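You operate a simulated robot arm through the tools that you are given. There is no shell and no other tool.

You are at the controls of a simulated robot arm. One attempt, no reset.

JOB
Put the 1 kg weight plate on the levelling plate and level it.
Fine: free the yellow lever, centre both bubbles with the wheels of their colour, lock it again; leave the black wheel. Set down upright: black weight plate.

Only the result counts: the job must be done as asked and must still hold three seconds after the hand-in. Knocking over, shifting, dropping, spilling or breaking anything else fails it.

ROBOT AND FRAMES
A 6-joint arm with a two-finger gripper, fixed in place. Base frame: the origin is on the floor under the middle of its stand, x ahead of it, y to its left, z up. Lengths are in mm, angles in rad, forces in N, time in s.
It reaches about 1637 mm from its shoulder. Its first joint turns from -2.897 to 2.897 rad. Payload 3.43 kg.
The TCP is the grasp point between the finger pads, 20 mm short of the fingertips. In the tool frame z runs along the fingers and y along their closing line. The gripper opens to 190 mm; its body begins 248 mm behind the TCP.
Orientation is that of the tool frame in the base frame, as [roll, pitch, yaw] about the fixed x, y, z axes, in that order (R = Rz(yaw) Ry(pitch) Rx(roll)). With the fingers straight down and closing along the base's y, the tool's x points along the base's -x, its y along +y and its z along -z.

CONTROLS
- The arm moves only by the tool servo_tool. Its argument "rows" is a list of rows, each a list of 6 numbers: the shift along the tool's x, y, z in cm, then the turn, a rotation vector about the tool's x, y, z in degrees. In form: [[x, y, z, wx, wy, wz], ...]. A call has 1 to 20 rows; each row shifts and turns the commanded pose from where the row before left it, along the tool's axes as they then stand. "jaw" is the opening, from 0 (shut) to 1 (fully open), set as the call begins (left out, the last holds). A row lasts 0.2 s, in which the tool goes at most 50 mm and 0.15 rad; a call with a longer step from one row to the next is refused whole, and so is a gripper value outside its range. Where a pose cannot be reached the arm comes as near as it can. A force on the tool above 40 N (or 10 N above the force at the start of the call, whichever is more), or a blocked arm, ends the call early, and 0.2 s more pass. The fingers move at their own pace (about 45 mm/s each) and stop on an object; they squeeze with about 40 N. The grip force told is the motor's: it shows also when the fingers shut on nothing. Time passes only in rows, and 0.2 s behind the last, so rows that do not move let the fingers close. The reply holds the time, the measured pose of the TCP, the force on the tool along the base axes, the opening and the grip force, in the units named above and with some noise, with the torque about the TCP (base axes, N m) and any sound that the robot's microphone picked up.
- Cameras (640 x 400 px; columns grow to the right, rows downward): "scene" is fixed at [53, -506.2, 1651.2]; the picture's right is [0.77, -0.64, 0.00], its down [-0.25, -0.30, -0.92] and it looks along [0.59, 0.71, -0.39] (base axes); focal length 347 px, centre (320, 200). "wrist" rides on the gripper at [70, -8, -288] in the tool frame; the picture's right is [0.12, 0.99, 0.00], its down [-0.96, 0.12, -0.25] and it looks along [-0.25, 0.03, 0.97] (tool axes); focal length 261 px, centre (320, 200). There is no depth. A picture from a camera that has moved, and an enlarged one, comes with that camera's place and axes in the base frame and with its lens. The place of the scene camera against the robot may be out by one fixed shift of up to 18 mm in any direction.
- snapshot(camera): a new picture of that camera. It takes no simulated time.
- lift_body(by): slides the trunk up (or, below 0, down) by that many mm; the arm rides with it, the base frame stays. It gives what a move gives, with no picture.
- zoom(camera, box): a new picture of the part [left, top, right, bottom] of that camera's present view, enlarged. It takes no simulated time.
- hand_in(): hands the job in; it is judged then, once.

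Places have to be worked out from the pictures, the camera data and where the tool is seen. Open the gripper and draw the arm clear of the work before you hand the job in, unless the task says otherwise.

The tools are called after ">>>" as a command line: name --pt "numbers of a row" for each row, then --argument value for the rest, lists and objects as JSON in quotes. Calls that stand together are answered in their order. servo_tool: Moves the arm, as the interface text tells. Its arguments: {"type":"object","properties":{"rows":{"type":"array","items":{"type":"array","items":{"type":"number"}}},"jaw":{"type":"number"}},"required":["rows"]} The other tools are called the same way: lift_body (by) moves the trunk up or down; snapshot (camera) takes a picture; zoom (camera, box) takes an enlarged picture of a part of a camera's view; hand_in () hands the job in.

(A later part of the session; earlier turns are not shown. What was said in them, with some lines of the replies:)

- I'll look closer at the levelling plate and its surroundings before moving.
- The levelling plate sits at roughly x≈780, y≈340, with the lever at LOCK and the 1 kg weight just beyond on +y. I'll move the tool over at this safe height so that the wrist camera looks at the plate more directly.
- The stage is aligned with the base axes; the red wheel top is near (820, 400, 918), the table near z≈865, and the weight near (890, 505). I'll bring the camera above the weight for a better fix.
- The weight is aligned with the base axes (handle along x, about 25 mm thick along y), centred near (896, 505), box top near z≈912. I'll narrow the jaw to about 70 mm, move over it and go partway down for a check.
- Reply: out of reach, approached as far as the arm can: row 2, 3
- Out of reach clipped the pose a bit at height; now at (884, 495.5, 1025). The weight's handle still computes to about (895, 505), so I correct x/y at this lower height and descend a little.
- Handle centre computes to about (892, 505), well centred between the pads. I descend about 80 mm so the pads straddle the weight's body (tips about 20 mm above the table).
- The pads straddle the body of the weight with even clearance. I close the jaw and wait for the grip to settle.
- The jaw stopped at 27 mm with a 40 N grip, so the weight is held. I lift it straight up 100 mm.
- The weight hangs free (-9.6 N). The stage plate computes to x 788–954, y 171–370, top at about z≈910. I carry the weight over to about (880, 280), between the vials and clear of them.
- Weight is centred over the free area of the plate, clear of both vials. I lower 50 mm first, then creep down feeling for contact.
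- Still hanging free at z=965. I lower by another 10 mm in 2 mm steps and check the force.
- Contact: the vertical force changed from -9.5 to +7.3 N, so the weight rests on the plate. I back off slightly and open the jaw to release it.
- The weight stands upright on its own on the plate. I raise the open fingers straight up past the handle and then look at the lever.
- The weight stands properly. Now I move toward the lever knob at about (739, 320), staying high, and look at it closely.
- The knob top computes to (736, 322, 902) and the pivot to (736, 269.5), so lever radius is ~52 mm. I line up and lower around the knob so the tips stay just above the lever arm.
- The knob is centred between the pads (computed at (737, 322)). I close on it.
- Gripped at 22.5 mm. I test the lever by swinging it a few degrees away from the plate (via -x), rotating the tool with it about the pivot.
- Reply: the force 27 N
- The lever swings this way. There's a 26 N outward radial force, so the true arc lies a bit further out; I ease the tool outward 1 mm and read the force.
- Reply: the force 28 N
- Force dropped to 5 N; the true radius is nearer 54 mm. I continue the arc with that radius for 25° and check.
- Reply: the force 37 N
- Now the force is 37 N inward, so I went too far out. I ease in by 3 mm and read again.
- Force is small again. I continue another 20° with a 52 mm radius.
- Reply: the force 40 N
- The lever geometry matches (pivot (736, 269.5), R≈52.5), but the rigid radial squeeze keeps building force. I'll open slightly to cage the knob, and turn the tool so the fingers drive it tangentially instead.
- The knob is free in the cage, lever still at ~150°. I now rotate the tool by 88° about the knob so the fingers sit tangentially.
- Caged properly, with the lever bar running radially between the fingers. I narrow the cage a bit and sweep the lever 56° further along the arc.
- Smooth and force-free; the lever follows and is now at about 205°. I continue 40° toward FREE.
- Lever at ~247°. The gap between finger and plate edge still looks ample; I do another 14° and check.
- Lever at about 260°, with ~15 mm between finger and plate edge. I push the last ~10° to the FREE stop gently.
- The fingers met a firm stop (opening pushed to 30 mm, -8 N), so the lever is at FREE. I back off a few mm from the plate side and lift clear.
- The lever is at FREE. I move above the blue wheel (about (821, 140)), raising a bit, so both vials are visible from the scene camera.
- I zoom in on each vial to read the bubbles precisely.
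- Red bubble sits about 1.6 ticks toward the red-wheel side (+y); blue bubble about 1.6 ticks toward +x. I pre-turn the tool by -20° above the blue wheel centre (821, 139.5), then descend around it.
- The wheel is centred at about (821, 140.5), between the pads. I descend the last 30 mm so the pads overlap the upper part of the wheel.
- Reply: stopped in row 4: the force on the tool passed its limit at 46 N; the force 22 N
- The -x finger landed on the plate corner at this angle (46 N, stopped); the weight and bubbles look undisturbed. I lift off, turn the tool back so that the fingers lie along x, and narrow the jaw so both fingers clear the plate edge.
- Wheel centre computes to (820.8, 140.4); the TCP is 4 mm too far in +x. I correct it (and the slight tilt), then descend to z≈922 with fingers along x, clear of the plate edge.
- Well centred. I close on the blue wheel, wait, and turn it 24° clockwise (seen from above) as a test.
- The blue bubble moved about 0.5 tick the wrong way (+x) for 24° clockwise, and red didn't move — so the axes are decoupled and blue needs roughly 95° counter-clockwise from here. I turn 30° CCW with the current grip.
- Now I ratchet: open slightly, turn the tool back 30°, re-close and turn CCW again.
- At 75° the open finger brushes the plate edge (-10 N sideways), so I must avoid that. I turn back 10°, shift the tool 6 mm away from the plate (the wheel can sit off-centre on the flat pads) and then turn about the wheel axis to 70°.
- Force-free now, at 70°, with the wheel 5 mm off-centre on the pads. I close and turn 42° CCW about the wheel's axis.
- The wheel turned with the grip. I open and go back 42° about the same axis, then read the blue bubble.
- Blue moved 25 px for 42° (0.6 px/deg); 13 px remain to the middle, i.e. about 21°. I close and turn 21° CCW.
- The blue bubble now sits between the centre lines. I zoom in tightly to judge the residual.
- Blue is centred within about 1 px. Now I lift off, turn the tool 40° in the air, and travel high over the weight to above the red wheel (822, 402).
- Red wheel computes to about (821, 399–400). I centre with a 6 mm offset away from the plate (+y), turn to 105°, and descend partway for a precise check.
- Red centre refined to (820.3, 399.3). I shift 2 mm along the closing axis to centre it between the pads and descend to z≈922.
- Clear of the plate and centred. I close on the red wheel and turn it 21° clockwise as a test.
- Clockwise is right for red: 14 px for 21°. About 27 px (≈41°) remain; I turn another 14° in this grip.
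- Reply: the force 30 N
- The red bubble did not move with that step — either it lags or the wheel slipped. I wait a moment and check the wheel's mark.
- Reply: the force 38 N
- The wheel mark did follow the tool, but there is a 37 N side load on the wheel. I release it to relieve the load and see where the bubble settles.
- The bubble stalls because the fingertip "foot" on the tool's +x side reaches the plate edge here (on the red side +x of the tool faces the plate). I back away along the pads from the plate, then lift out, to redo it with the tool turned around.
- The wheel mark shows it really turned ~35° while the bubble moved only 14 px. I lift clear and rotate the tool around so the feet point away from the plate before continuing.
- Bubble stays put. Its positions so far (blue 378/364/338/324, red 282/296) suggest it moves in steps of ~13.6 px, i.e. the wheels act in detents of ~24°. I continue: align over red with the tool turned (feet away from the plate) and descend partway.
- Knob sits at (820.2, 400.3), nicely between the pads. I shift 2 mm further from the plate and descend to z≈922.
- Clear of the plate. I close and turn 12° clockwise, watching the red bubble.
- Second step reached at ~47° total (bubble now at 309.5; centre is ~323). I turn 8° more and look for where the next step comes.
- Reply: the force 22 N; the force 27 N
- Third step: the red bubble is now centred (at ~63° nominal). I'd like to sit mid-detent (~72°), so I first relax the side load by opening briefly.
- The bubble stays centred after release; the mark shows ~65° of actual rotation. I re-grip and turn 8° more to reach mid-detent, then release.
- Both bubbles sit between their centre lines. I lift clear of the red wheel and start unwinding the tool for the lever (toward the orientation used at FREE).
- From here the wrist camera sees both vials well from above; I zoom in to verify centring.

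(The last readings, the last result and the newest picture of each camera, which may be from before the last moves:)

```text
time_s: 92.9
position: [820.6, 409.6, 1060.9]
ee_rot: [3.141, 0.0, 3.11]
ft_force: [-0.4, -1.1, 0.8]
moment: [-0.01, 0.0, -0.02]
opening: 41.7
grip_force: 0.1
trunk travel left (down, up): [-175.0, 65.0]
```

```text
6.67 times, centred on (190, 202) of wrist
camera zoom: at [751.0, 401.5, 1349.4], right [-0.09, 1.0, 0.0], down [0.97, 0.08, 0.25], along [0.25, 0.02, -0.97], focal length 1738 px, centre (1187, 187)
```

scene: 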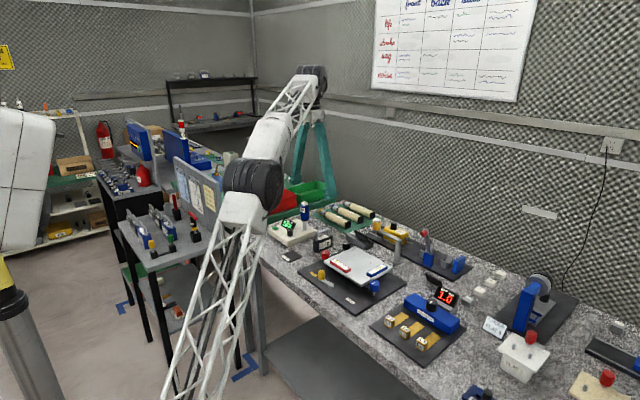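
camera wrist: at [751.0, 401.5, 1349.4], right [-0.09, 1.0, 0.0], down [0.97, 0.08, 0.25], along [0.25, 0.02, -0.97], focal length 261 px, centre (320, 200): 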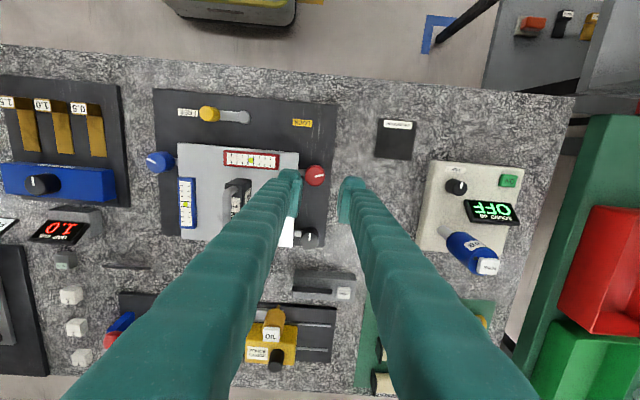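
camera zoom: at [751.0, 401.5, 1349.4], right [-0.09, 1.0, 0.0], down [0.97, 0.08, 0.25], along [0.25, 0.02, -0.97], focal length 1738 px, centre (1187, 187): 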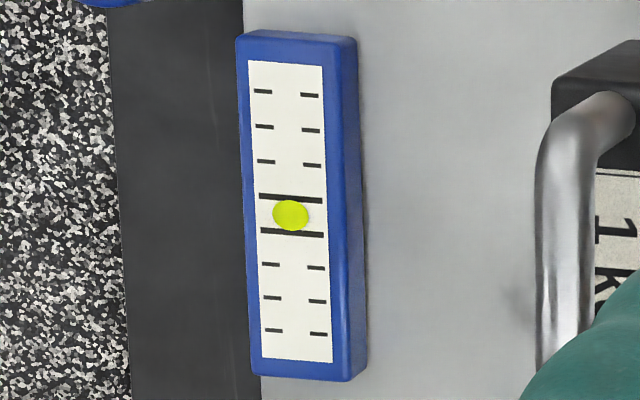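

Both bubbles are exactly centred. Now I travel above the lever knob at FREE (735, 217.5) and turn the tool to 90°.

>>> servo_tool --pt "1.33 -3.24 0 0 0 0" --pt "1.33 -3.24 0 0 0 0" --pt "1.33 -3.24 0 0 0 0" --pt "1.33 -3.24 0 0 0 0" --pt "1.34 -3.25 0 0 0 0" --pt "1.34 -3.25 0 0 0 0" --pt "0 0 0 0 0 -8" --pt "0 0 0 0 0 -8" --pt "0 0 0 0 0 -8" --pt "0 0 0 0 0 -8" --pt "0 0 0 0 0 -8" --pt "0 0 0 0 0 -8" --pt "0 0 0 0 0 -8" --pt "0 0 0 0 0 -8" --pt "0 0 0 0 0 -8" --pt "0 0 0 0 0 -8" --pt "0 0 0 0 0 -8" --pt "0 0 0 0 0 -4" --pt "0 0 0 0 0 0" --jaw 0.16

>>> zoom --camera "wrist" --box '[200, 100, 440, 250]'

>>> zoom --camera "scene" --box '[310, 230, 410, 305]'

```text
time_s: 96.9
position: [734.0, 216.8, 1060.1]
ee_rot: [-3.142, 0.002, -1.568]
ft_force: [-0.5, -0.5, 0.2]
moment: [-0.02, 0.02, 0.03]
opening: 30.5
grip_force: 0.0
trunk travel left (down, up): [-175.0, 65.0]
```

```text
2.67 times, centred on (320, 175) of wrist
camera zoom: at [743.9, 145.3, 1349.1], right [-0.99, -0.12, 0.0], down [-0.12, 0.96, 0.25], along [-0.03, 0.25, -0.97], focal length 695 px, centre (320, 267)
```

zoom: 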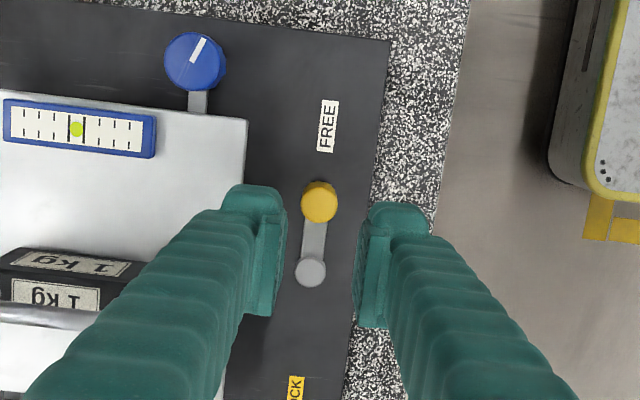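

```text
5.33 times, centred on (360, 268) of scene
camera zoom: at [53.0, -506.2, 1651.2], right [0.77, -0.64, 0.0], down [-0.25, -0.3, -0.92], along [0.59, 0.71, -0.39], focal length 1848 px, centre (107, -160)
```

zoom: 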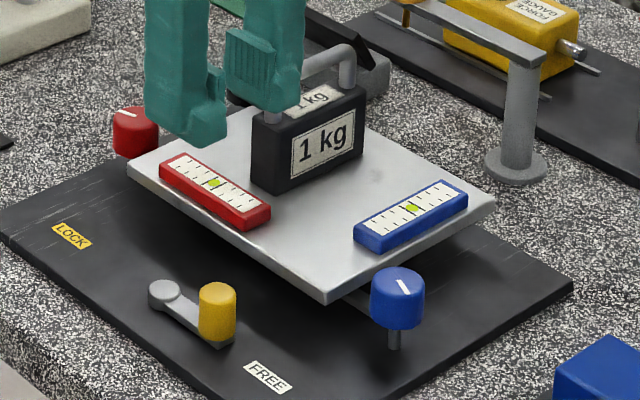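

Lined up over the lever knob. I descend in two stages, checking clearance to the plate edge on the way.

>>> servo_tool --pt "0 0 2 0 0 0" --pt "0 0 3 0 0 0" --pt "0 0 3 0 0 0" --pt "0 0 3 0 0 0" --pt "0 0 0 0 0 0" --jaw 0.16

>>> zoom --camera "wrist" --box '[200, 100, 440, 250]'

```text
time_s: 98.1
position: [736.1, 215.8, 951.4]
ee_rot: [3.142, 0.001, -1.57]
ft_force: [-0.5, -0.8, 0.3]
moment: [0.01, 0.0, 0.03]
opening: 30.4
grip_force: 0.0
trunk travel left (down, up): [-175.0, 65.0]
```

```text
2.67 times, centred on (320, 175) of wrist
camera zoom: at [745.0, 144.0, 1239.4], right [-0.99, -0.12, 0.0], down [-0.12, 0.96, 0.25], along [-0.03, 0.25, -0.97], focal length 695 px, centre (320, 267)
```

zoom: 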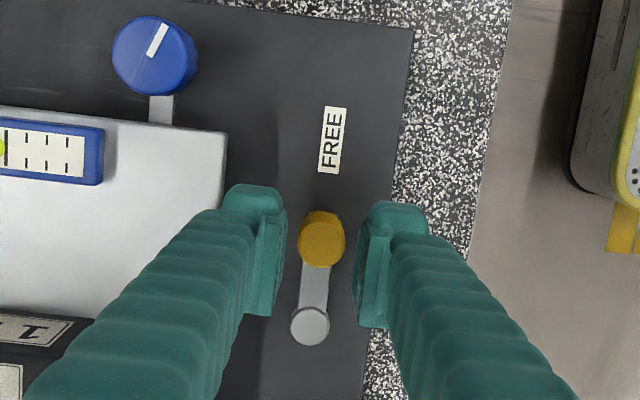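

Knob at (735.2, 216), outer finger edge about 5 mm off the plate edge after a 1 mm shift. I descend the rest to z≈905.

>>> servo_tool --pt "0 0.1 0.6 0 0 0" --pt "0 0 1 0 0 0" --pt "0 0 1 0 0 0" --pt "0 0 1 0 0 0" --pt "0 0 1 0 0 0" --pt "0 0 0 0 0 0" --jaw 0.16

>>> zoom --camera "wrist" --box '[200, 100, 440, 250]'

>>> zoom --camera "scene" --box '[310, 230, 410, 305]'

```text
time_s: 99.5
position: [734.0, 216.9, 904.2]
ee_rot: [3.141, 0.002, -1.571]
ft_force: [0.2, -0.3, -0.8]
moment: [-0.03, 0.0, 0.03]
opening: 30.5
grip_force: 0.0
trunk travel left (down, up): [-175.0, 65.0]
```

```text
2.67 times, centred on (320, 175) of wrist
camera zoom: at [743.3, 146.0, 1193.0], right [-0.99, -0.12, 0.0], down [-0.12, 0.96, 0.25], along [-0.03, 0.25, -0.97], focal length 695 px, centre (320, 267)
```

zoom: 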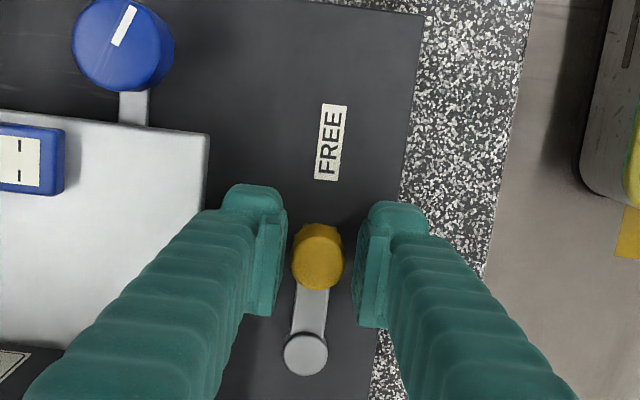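

```text
5.33 times, centred on (360, 268) of scene
camera zoom: at [53.0, -506.2, 1651.2], right [0.77, -0.64, 0.0], down [-0.25, -0.3, -0.92], along [0.59, 0.71, -0.39], focal length 1848 px, centre (107, -160)
```

zoom: 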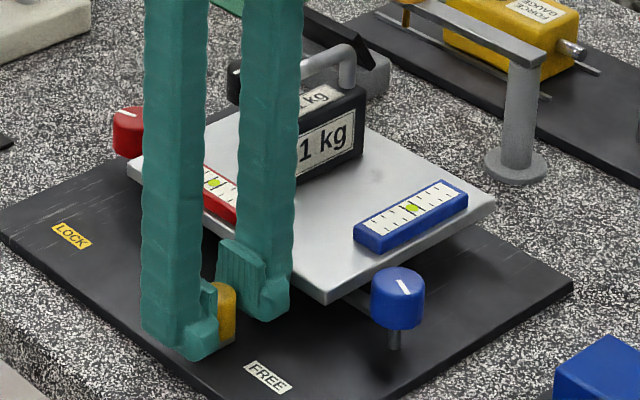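

The knob is caged with no contact forces. I sweep clockwise 64° back toward LOCK.

>>> servo_tool --pt "-0.013 0.366 0 0 0 4" --pt "-0.029 0.55 0 0 0 6" --pt "-0.029 0.55 0 0 0 6" --pt "-0.051 0.73 0 0 0 8" --pt "-0.051 0.73 0 0 0 8" --pt "-0.051 0.73 0 0 0 8" --pt "-0.051 0.73 0 0 0 8" --pt "-0.051 0.73 0 0 0 8" --pt "-0.051 0.73 0 0 0 8" --pt "0 0 0 0 0 0" --jaw 0.15

>>> zoom --camera "wrist" --box '[200, 100, 440, 250]'

>>> zoom --camera "scene" --box '[310, 230, 410, 305]'

```text
time_s: 101.7
position: [684.6, 246.8, 905.5]
ee_rot: [3.141, 0.001, -2.688]
ft_force: [0.5, -1.3, -0.7]
moment: [0.0, -0.03, 0.0]
opening: 28.9
grip_force: 0.0
trunk travel left (down, up): [-175.0, 65.0]
```

```text
2.67 times, centred on (320, 175) of wrist
camera zoom: at [626.5, 207.2, 1193.7], right [-0.54, 0.84, 0.0], down [0.81, 0.52, 0.25], along [0.21, 0.14, -0.97], focal length 695 px, centre (320, 267)
```

zoom: 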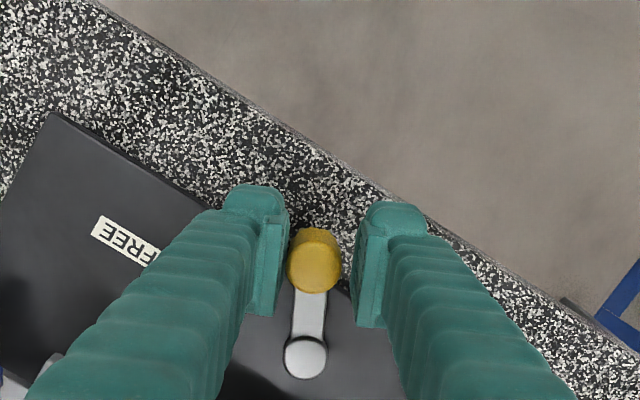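

```text
5.33 times, centred on (360, 268) of scene
camera zoom: at [53.0, -506.2, 1651.2], right [0.77, -0.64, 0.0], down [-0.25, -0.3, -0.92], along [0.59, 0.71, -0.39], focal length 1848 px, centre (107, -160)
```

zoom: 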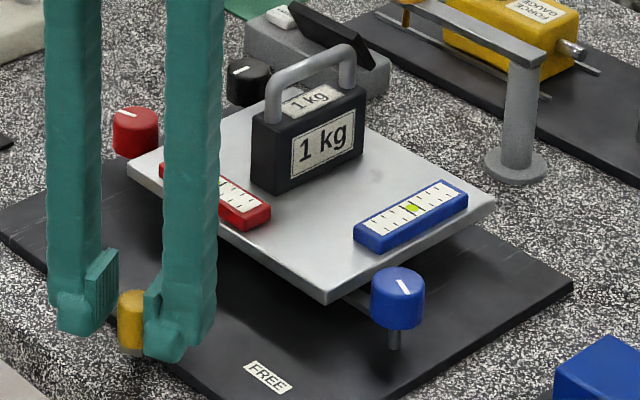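

Lever is following (now ~205°). I nudge 3 mm inward and continue 64°.

>>> servo_tool --pt "-0.2 0.73 0 0 0 8" --pt "-0.2 0.73 0 0 0 8" --pt "-0.051 0.73 0 0 0 8" --pt "-0.051 0.73 0 0 0 8" --pt "-0.051 0.73 0 0 0 8" --pt "-0.051 0.73 0 0 0 8" --pt "-0.051 0.73 0 0 0 8" --pt "-0.051 0.73 0 0 0 8" --pt "0 0 0 0 0 0" --jaw 0.15

>>> zoom --camera "wrist" --box '[200, 100, 440, 250]'

>>> zoom --camera "scene" --box '[310, 230, 410, 305]'

```text
time_s: 103.7
position: [693.5, 302.1, 905.0]
ee_rot: [3.14, -0.002, 2.477]
ft_force: [-1.1, -0.2, 0.8]
moment: [0.04, 0.03, -0.02]
opening: 28.5
grip_force: 0.0
trunk travel left (down, up): [-175.0, 65.0]
```

```text
2.67 times, centred on (320, 175) of wrist
camera zoom: at [634.4, 338.1, 1193.8], right [0.52, 0.86, 0.0], down [0.83, -0.5, 0.25], along [0.21, -0.13, -0.97], focal length 695 px, centre (320, 267)
```

zoom: 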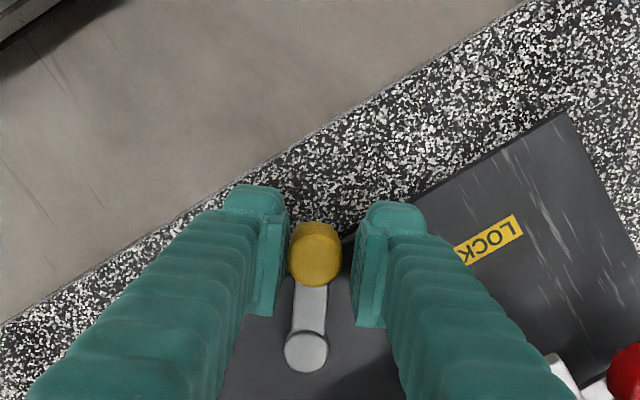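

```text
5.33 times, centred on (360, 268) of scene
camera zoom: at [53.0, -506.2, 1651.2], right [0.77, -0.64, 0.0], down [-0.25, -0.3, -0.92], along [0.59, 0.71, -0.39], focal length 1848 px, centre (107, -160)
```

zoom: 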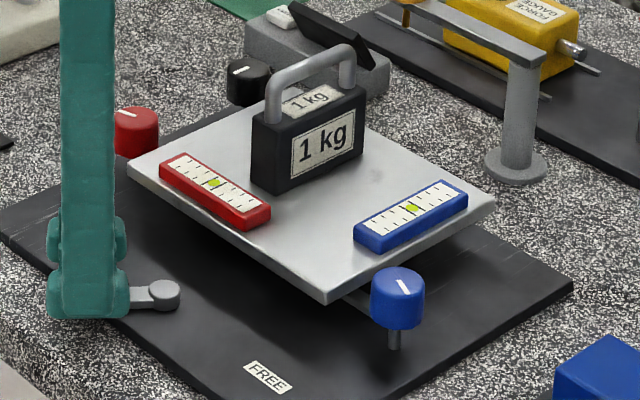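

Lever at ~145°. I narrow the cage slightly and sweep another 40°.

>>> servo_tool --pt "-0.051 0.73 0 0 0 8" --pt "-0.051 0.73 0 0 0 8" --pt "-0.051 0.73 0 0 0 8" --pt "-0.051 0.73 0 0 0 8" --pt "-0.051 0.73 0 0 0 8" --pt "0 0 0 0 0 0" --jaw 0.135

>>> zoom --camera "wrist" --box '[200, 100, 440, 250]'

>>> zoom --camera "scene" --box '[310, 230, 410, 305]'

```text
time_s: 105.1
position: [723.6, 322.2, 904.6]
ee_rot: [-3.141, -0.002, 1.781]
ft_force: [0.3, 0.1, -0.1]
moment: [-0.02, -0.02, -0.02]
opening: 25.5
grip_force: 0.0
trunk travel left (down, up): [-175.0, 65.0]
```

```text
2.67 times, centred on (320, 175) of wrist
camera zoom: at [702.6, 388.1, 1193.1], right [0.95, 0.32, 0.0], down [0.31, -0.92, 0.25], along [0.08, -0.23, -0.97], focal length 695 px, centre (320, 267)
```

zoom: 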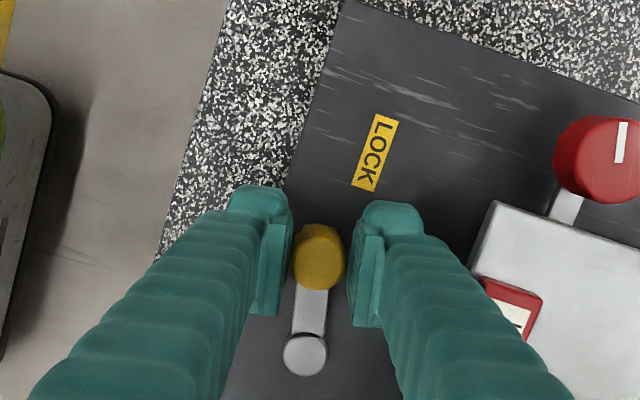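

```text
5.33 times, centred on (360, 268) of scene
camera zoom: at [53.0, -506.2, 1651.2], right [0.77, -0.64, 0.0], down [-0.25, -0.3, -0.92], along [0.59, 0.71, -0.39], focal length 1848 px, centre (107, -160)
```

zoom: 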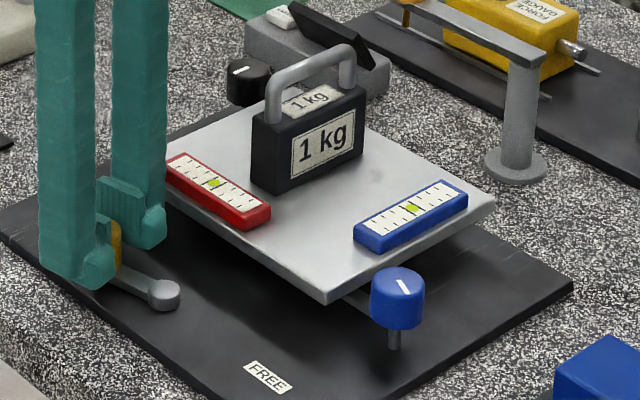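

About 103° now. I advance 12° more in small steps toward the LOCK stop.

>>> servo_tool --pt "-0.013 0.366 0 0 0 4" --pt "-0.013 0.366 0 0 0 4" --pt "-0.013 0.366 0 0 0 4" --pt "0 0 0 0 0 0" --jaw 0.135

>>> zoom --camera "wrist" --box '[200, 100, 440, 250]'

```text
time_s: 106.1
position: [735.1, 323.8, 904.5]
ee_rot: [3.142, -0.003, 1.57]
ft_force: [-0.4, 0.2, 0.4]
moment: [0.0, 0.0, 0.02]
opening: 26.0
grip_force: 0.4
trunk travel left (down, up): [-175.0, 65.0]
```

```text
2.67 times, centred on (320, 175) of wrist
camera zoom: at [728.1, 392.6, 1193.3], right [0.99, 0.12, 0.0], down [0.12, -0.96, 0.25], along [0.03, -0.24, -0.97], focal length 695 px, centre (320, 267)
```

zoom: 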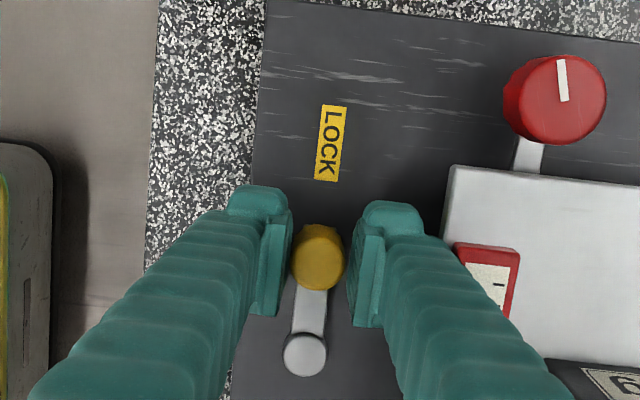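

At 90° with no stop yet felt firmly. I push a further 2–4 mm toward the stop in small steps.

>>> servo_tool --pt "0 0.15 0 0 0 0" --pt "0 0.15 0 0 0 0" --pt "0 0 0 0 0 0" --jaw 0.135

>>> zoom --camera "wrist" --box '[200, 100, 440, 250]'

>>> zoom --camera "scene" --box '[310, 230, 410, 305]'

```text
time_s: 106.9
position: [737.3, 322.4, 904.9]
ee_rot: [-3.139, 0.0, 1.57]
ft_force: [-7.4, -0.7, 1.5]
moment: [-0.03, 0.07, 0.04]
opening: 29.7
grip_force: 3.7
trunk travel left (down, up): [-175.0, 65.0]
```

```text
2.67 times, centred on (320, 175) of wrist
camera zoom: at [730.6, 392.7, 1193.3], right [0.99, 0.12, 0.0], down [0.12, -0.96, 0.25], along [0.03, -0.24, -0.97], focal length 695 px, centre (320, 267)
```

zoom: 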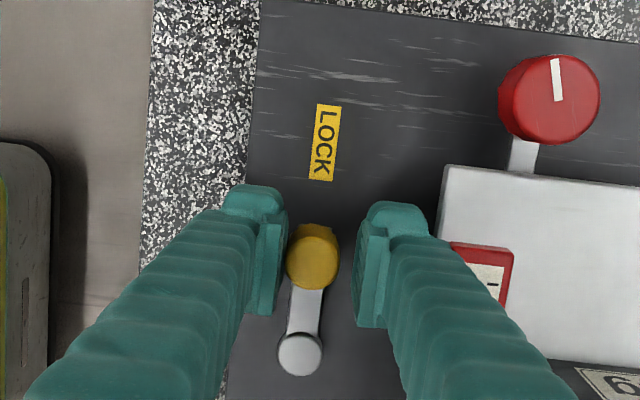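

```text
5.33 times, centred on (360, 268) of scene
camera zoom: at [53.0, -506.2, 1651.2], right [0.77, -0.64, 0.0], down [-0.25, -0.3, -0.92], along [0.59, 0.71, -0.39], focal length 1848 px, centre (107, -160)
```

zoom: 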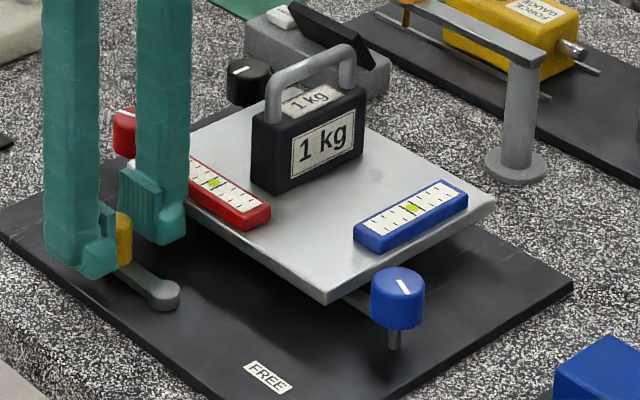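

The fingers met the stop (opening pushed to 29.7, -7.4 N) and the lever points straight at LOCK. I back off 2.5 mm and lift away.

>>> servo_tool --pt "0 -0.25 0 0 0 0" --pt "0 0 -1 0 0 0" --pt "0 0 -2 0 0 0" --pt "0 0 -3 0 0 0" --pt "0 0 -3 0 0 0" --pt "0 0 -3 0 0 0" --pt "0 0 -3 0 0 0" --pt "0 0 0 0 0 0" --jaw 0.155

>>> zoom --camera "scene" --box '[310, 225, 410, 300]'

>>> zoom --camera "wrist" --box '[200, 100, 440, 250]'

>>> zoom --camera "scene" --box '[365, 261, 389, 279]'

```text
time_s: 108.7
position: [735.5, 324.4, 1055.4]
ee_rot: [-3.141, -0.002, 1.57]
ft_force: [0.5, -0.1, 0.4]
moment: [0.04, 0.01, 0.04]
opening: 29.5
grip_force: 0.0
trunk travel left (down, up): [-175.0, 65.0]
```

```text
5.33 times, centred on (360, 262) of scene
camera zoom: at [53.0, -506.2, 1651.2], right [0.77, -0.64, 0.0], down [-0.25, -0.3, -0.92], along [0.59, 0.71, -0.39], focal length 1848 px, centre (107, -133)
```

zoom: 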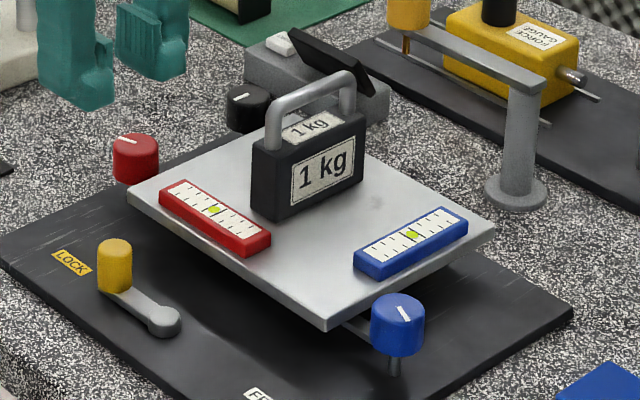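

```text
2.67 times, centred on (320, 175) of wrist
camera zoom: at [727.5, 392.7, 1344.0], right [0.99, 0.12, 0.0], down [0.12, -0.96, 0.25], along [0.03, -0.24, -0.97], focal length 695 px, centre (320, 267)
```

zoom: 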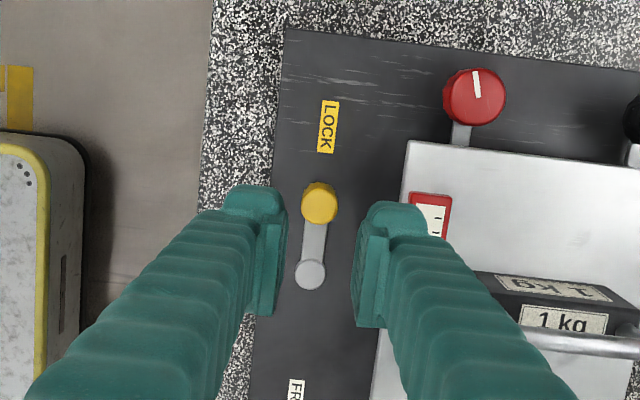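

```text
16.00 times, centred on (377, 270) of scene
camera zoom: at [53.0, -506.2, 1651.2], right [0.77, -0.64, 0.0], down [-0.25, -0.3, -0.92], along [0.59, 0.71, -0.39], focal length 5545 px, centre (-592, -920)
```

zoom: 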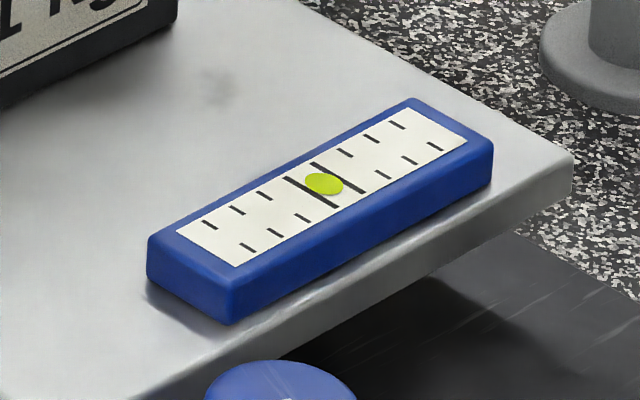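

The lever is back exactly where LOCK was at the start. I check the red bubble and retreat up and away, opening the gripper.

>>> zoom --camera "scene" --box '[328, 256, 352, 276]'

>>> servo_tool --pt "0 0 -3 0 0 0" --pt "0 0 -4 0 0 0" --pt "0 0 -4 0 0 0" --pt "0 0 -4 0 0 0" --pt "0 -3 -3 0 0 0" --pt "0 -4 0 0 0 0" --pt "0 -4 0 0 0 0" --pt "0 -4 0 0 0 0" --pt "0 -4 0 0 0 0" --pt "0 -4 0 0 0 0" --pt "0 -3 0 0 0 0" --pt "0 0 0 0 0 0" --pt "0 0 0 0 0 0" --jaw 0.155

>>> snapshot --camera "scene"

```text
16.00 times, centred on (340, 266) of scene
camera zoom: at [53.0, -506.2, 1651.2], right [0.77, -0.64, 0.0], down [-0.25, -0.3, -0.92], along [0.59, 0.71, -0.39], focal length 5545 px, centre (0, -856)
```

zoom: 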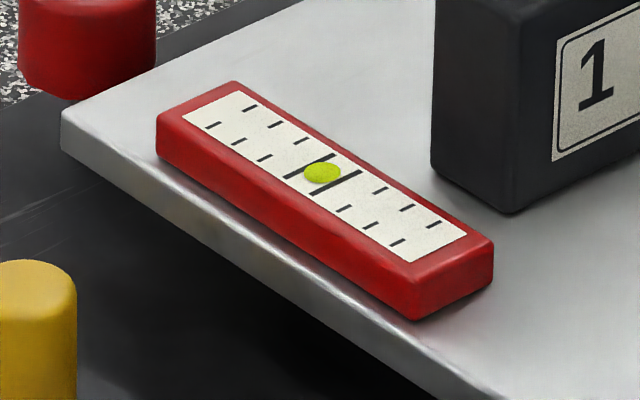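

```text
time_s: 111.5
position: [475.7, 323.9, 1235.5]
ee_rot: [-3.14, -0.002, 1.572]
ft_force: [0.2, 0.8, -0.1]
moment: [0.01, 0.0, -0.01]
opening: 29.5
grip_force: 0.1
trunk travel left (down, up): [-175.0, 65.0]
```

```text
taken
```

scene: 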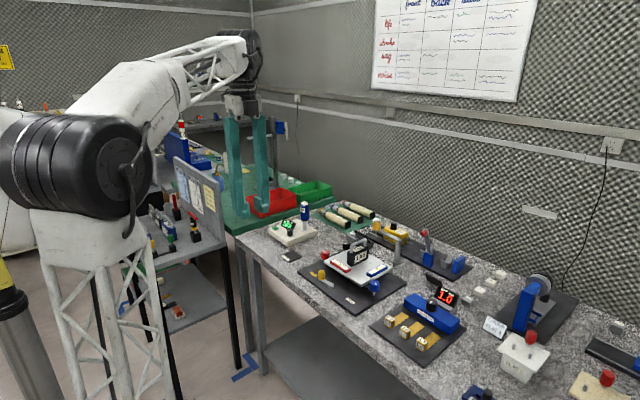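

The arm is clear. I open the gripper and take a last look at the stage and both bubbles.

>>> servo_tool --pt "0 0 0 0 0 0" --pt "0 0 0 0 0 0" --pt "0 0 0 0 0 0" --pt "0 0 0 0 0 0" --pt "0 0 0 0 0 0" --pt "0 0 0 0 0 0" --pt "0 0 0 0 0 0" --pt "0 0 0 0 0 0" --jaw 0.8

>>> zoom --camera "scene" --box '[310, 225, 410, 300]'

>>> zoom --camera "scene" --box '[365, 261, 389, 279]'

>>> zoom --camera "scene" --box '[328, 256, 352, 276]'

```text
time_s: 113.3
position: [476.3, 323.5, 1235.4]
ee_rot: [-3.141, -0.002, 1.571]
ft_force: [0.3, -0.6, 0.5]
moment: [0.01, -0.01, -0.03]
opening: 152.0
grip_force: 0.0
trunk travel left (down, up): [-175.0, 65.0]
```

```text
5.33 times, centred on (360, 262) of scene
camera zoom: at [53.0, -506.2, 1651.2], right [0.77, -0.64, 0.0], down [-0.25, -0.3, -0.92], along [0.59, 0.71, -0.39], focal length 1848 px, centre (107, -133)
```

zoom: 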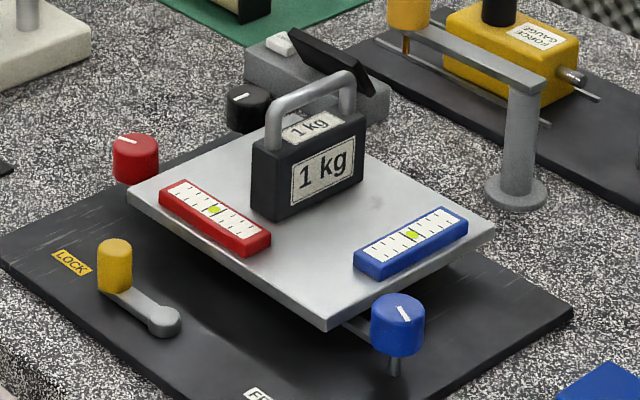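

```text
16.00 times, centred on (377, 270) of scene
camera zoom: at [53.0, -506.2, 1651.2], right [0.77, -0.64, 0.0], down [-0.25, -0.3, -0.92], along [0.59, 0.71, -0.39], focal length 5545 px, centre (-592, -920)
```

zoom: 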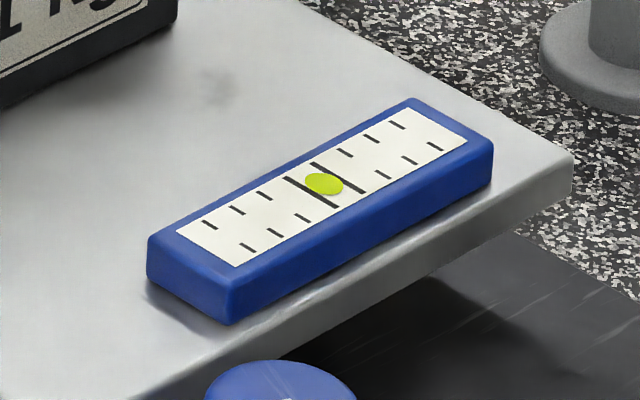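

```text
16.00 times, centred on (340, 266) of scene
camera zoom: at [53.0, -506.2, 1651.2], right [0.77, -0.64, 0.0], down [-0.25, -0.3, -0.92], along [0.59, 0.71, -0.39], focal length 5545 px, centre (0, -856)
```

zoom: 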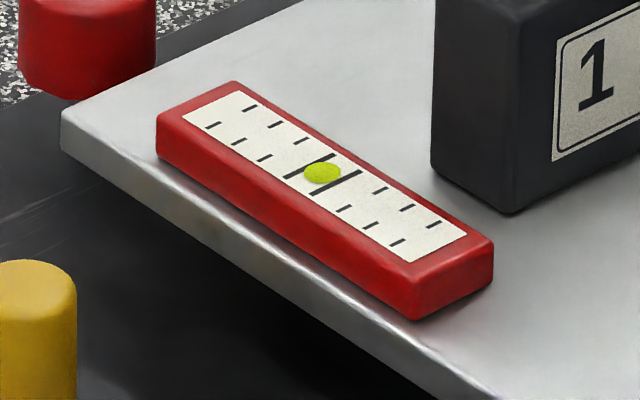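

The 1 kg weight stands upright on the plate, both bubbles are between their centre lines, the lever is at LOCK, the black wheel is untouched, and the arm is clear with an open gripper. I hand the job in.

>>> hand_in

```text
The job is handed in.
```

I put the 1 kg weight upright on the levelling plate, levelled the plate, and handed the job in. No verdict has come back yet.

- **Bubbles:** In the last pictures, taken after locking, both the red and the blue bubble sat between their centre lines.
- **Lever:** I moved the yellow lever to FREE, adjusted the red and blue wheels, then moved it back to LOCK. It stopped firmly and sits where it was at the start.
- **Black wheel:** I did not touch it.
- **Contacts with the plate:**
  - While I lined up on the blue wheel, a fingertip landed on the plate corner and the move stopped at 46 N.
  - The fingers also brushed the plate edge with about 10 N of side force beside the blue wheel.
  - During one red-wheel turn there was a side load of about 37 N, probably another edge contact.
  - The weight and bubbles looked undisturbed after each.
- **Other objects:** Nothing else was knocked over or shifted in the final pictures.
- **Arm:** It is drawn back clear of the bench with the gripper open.
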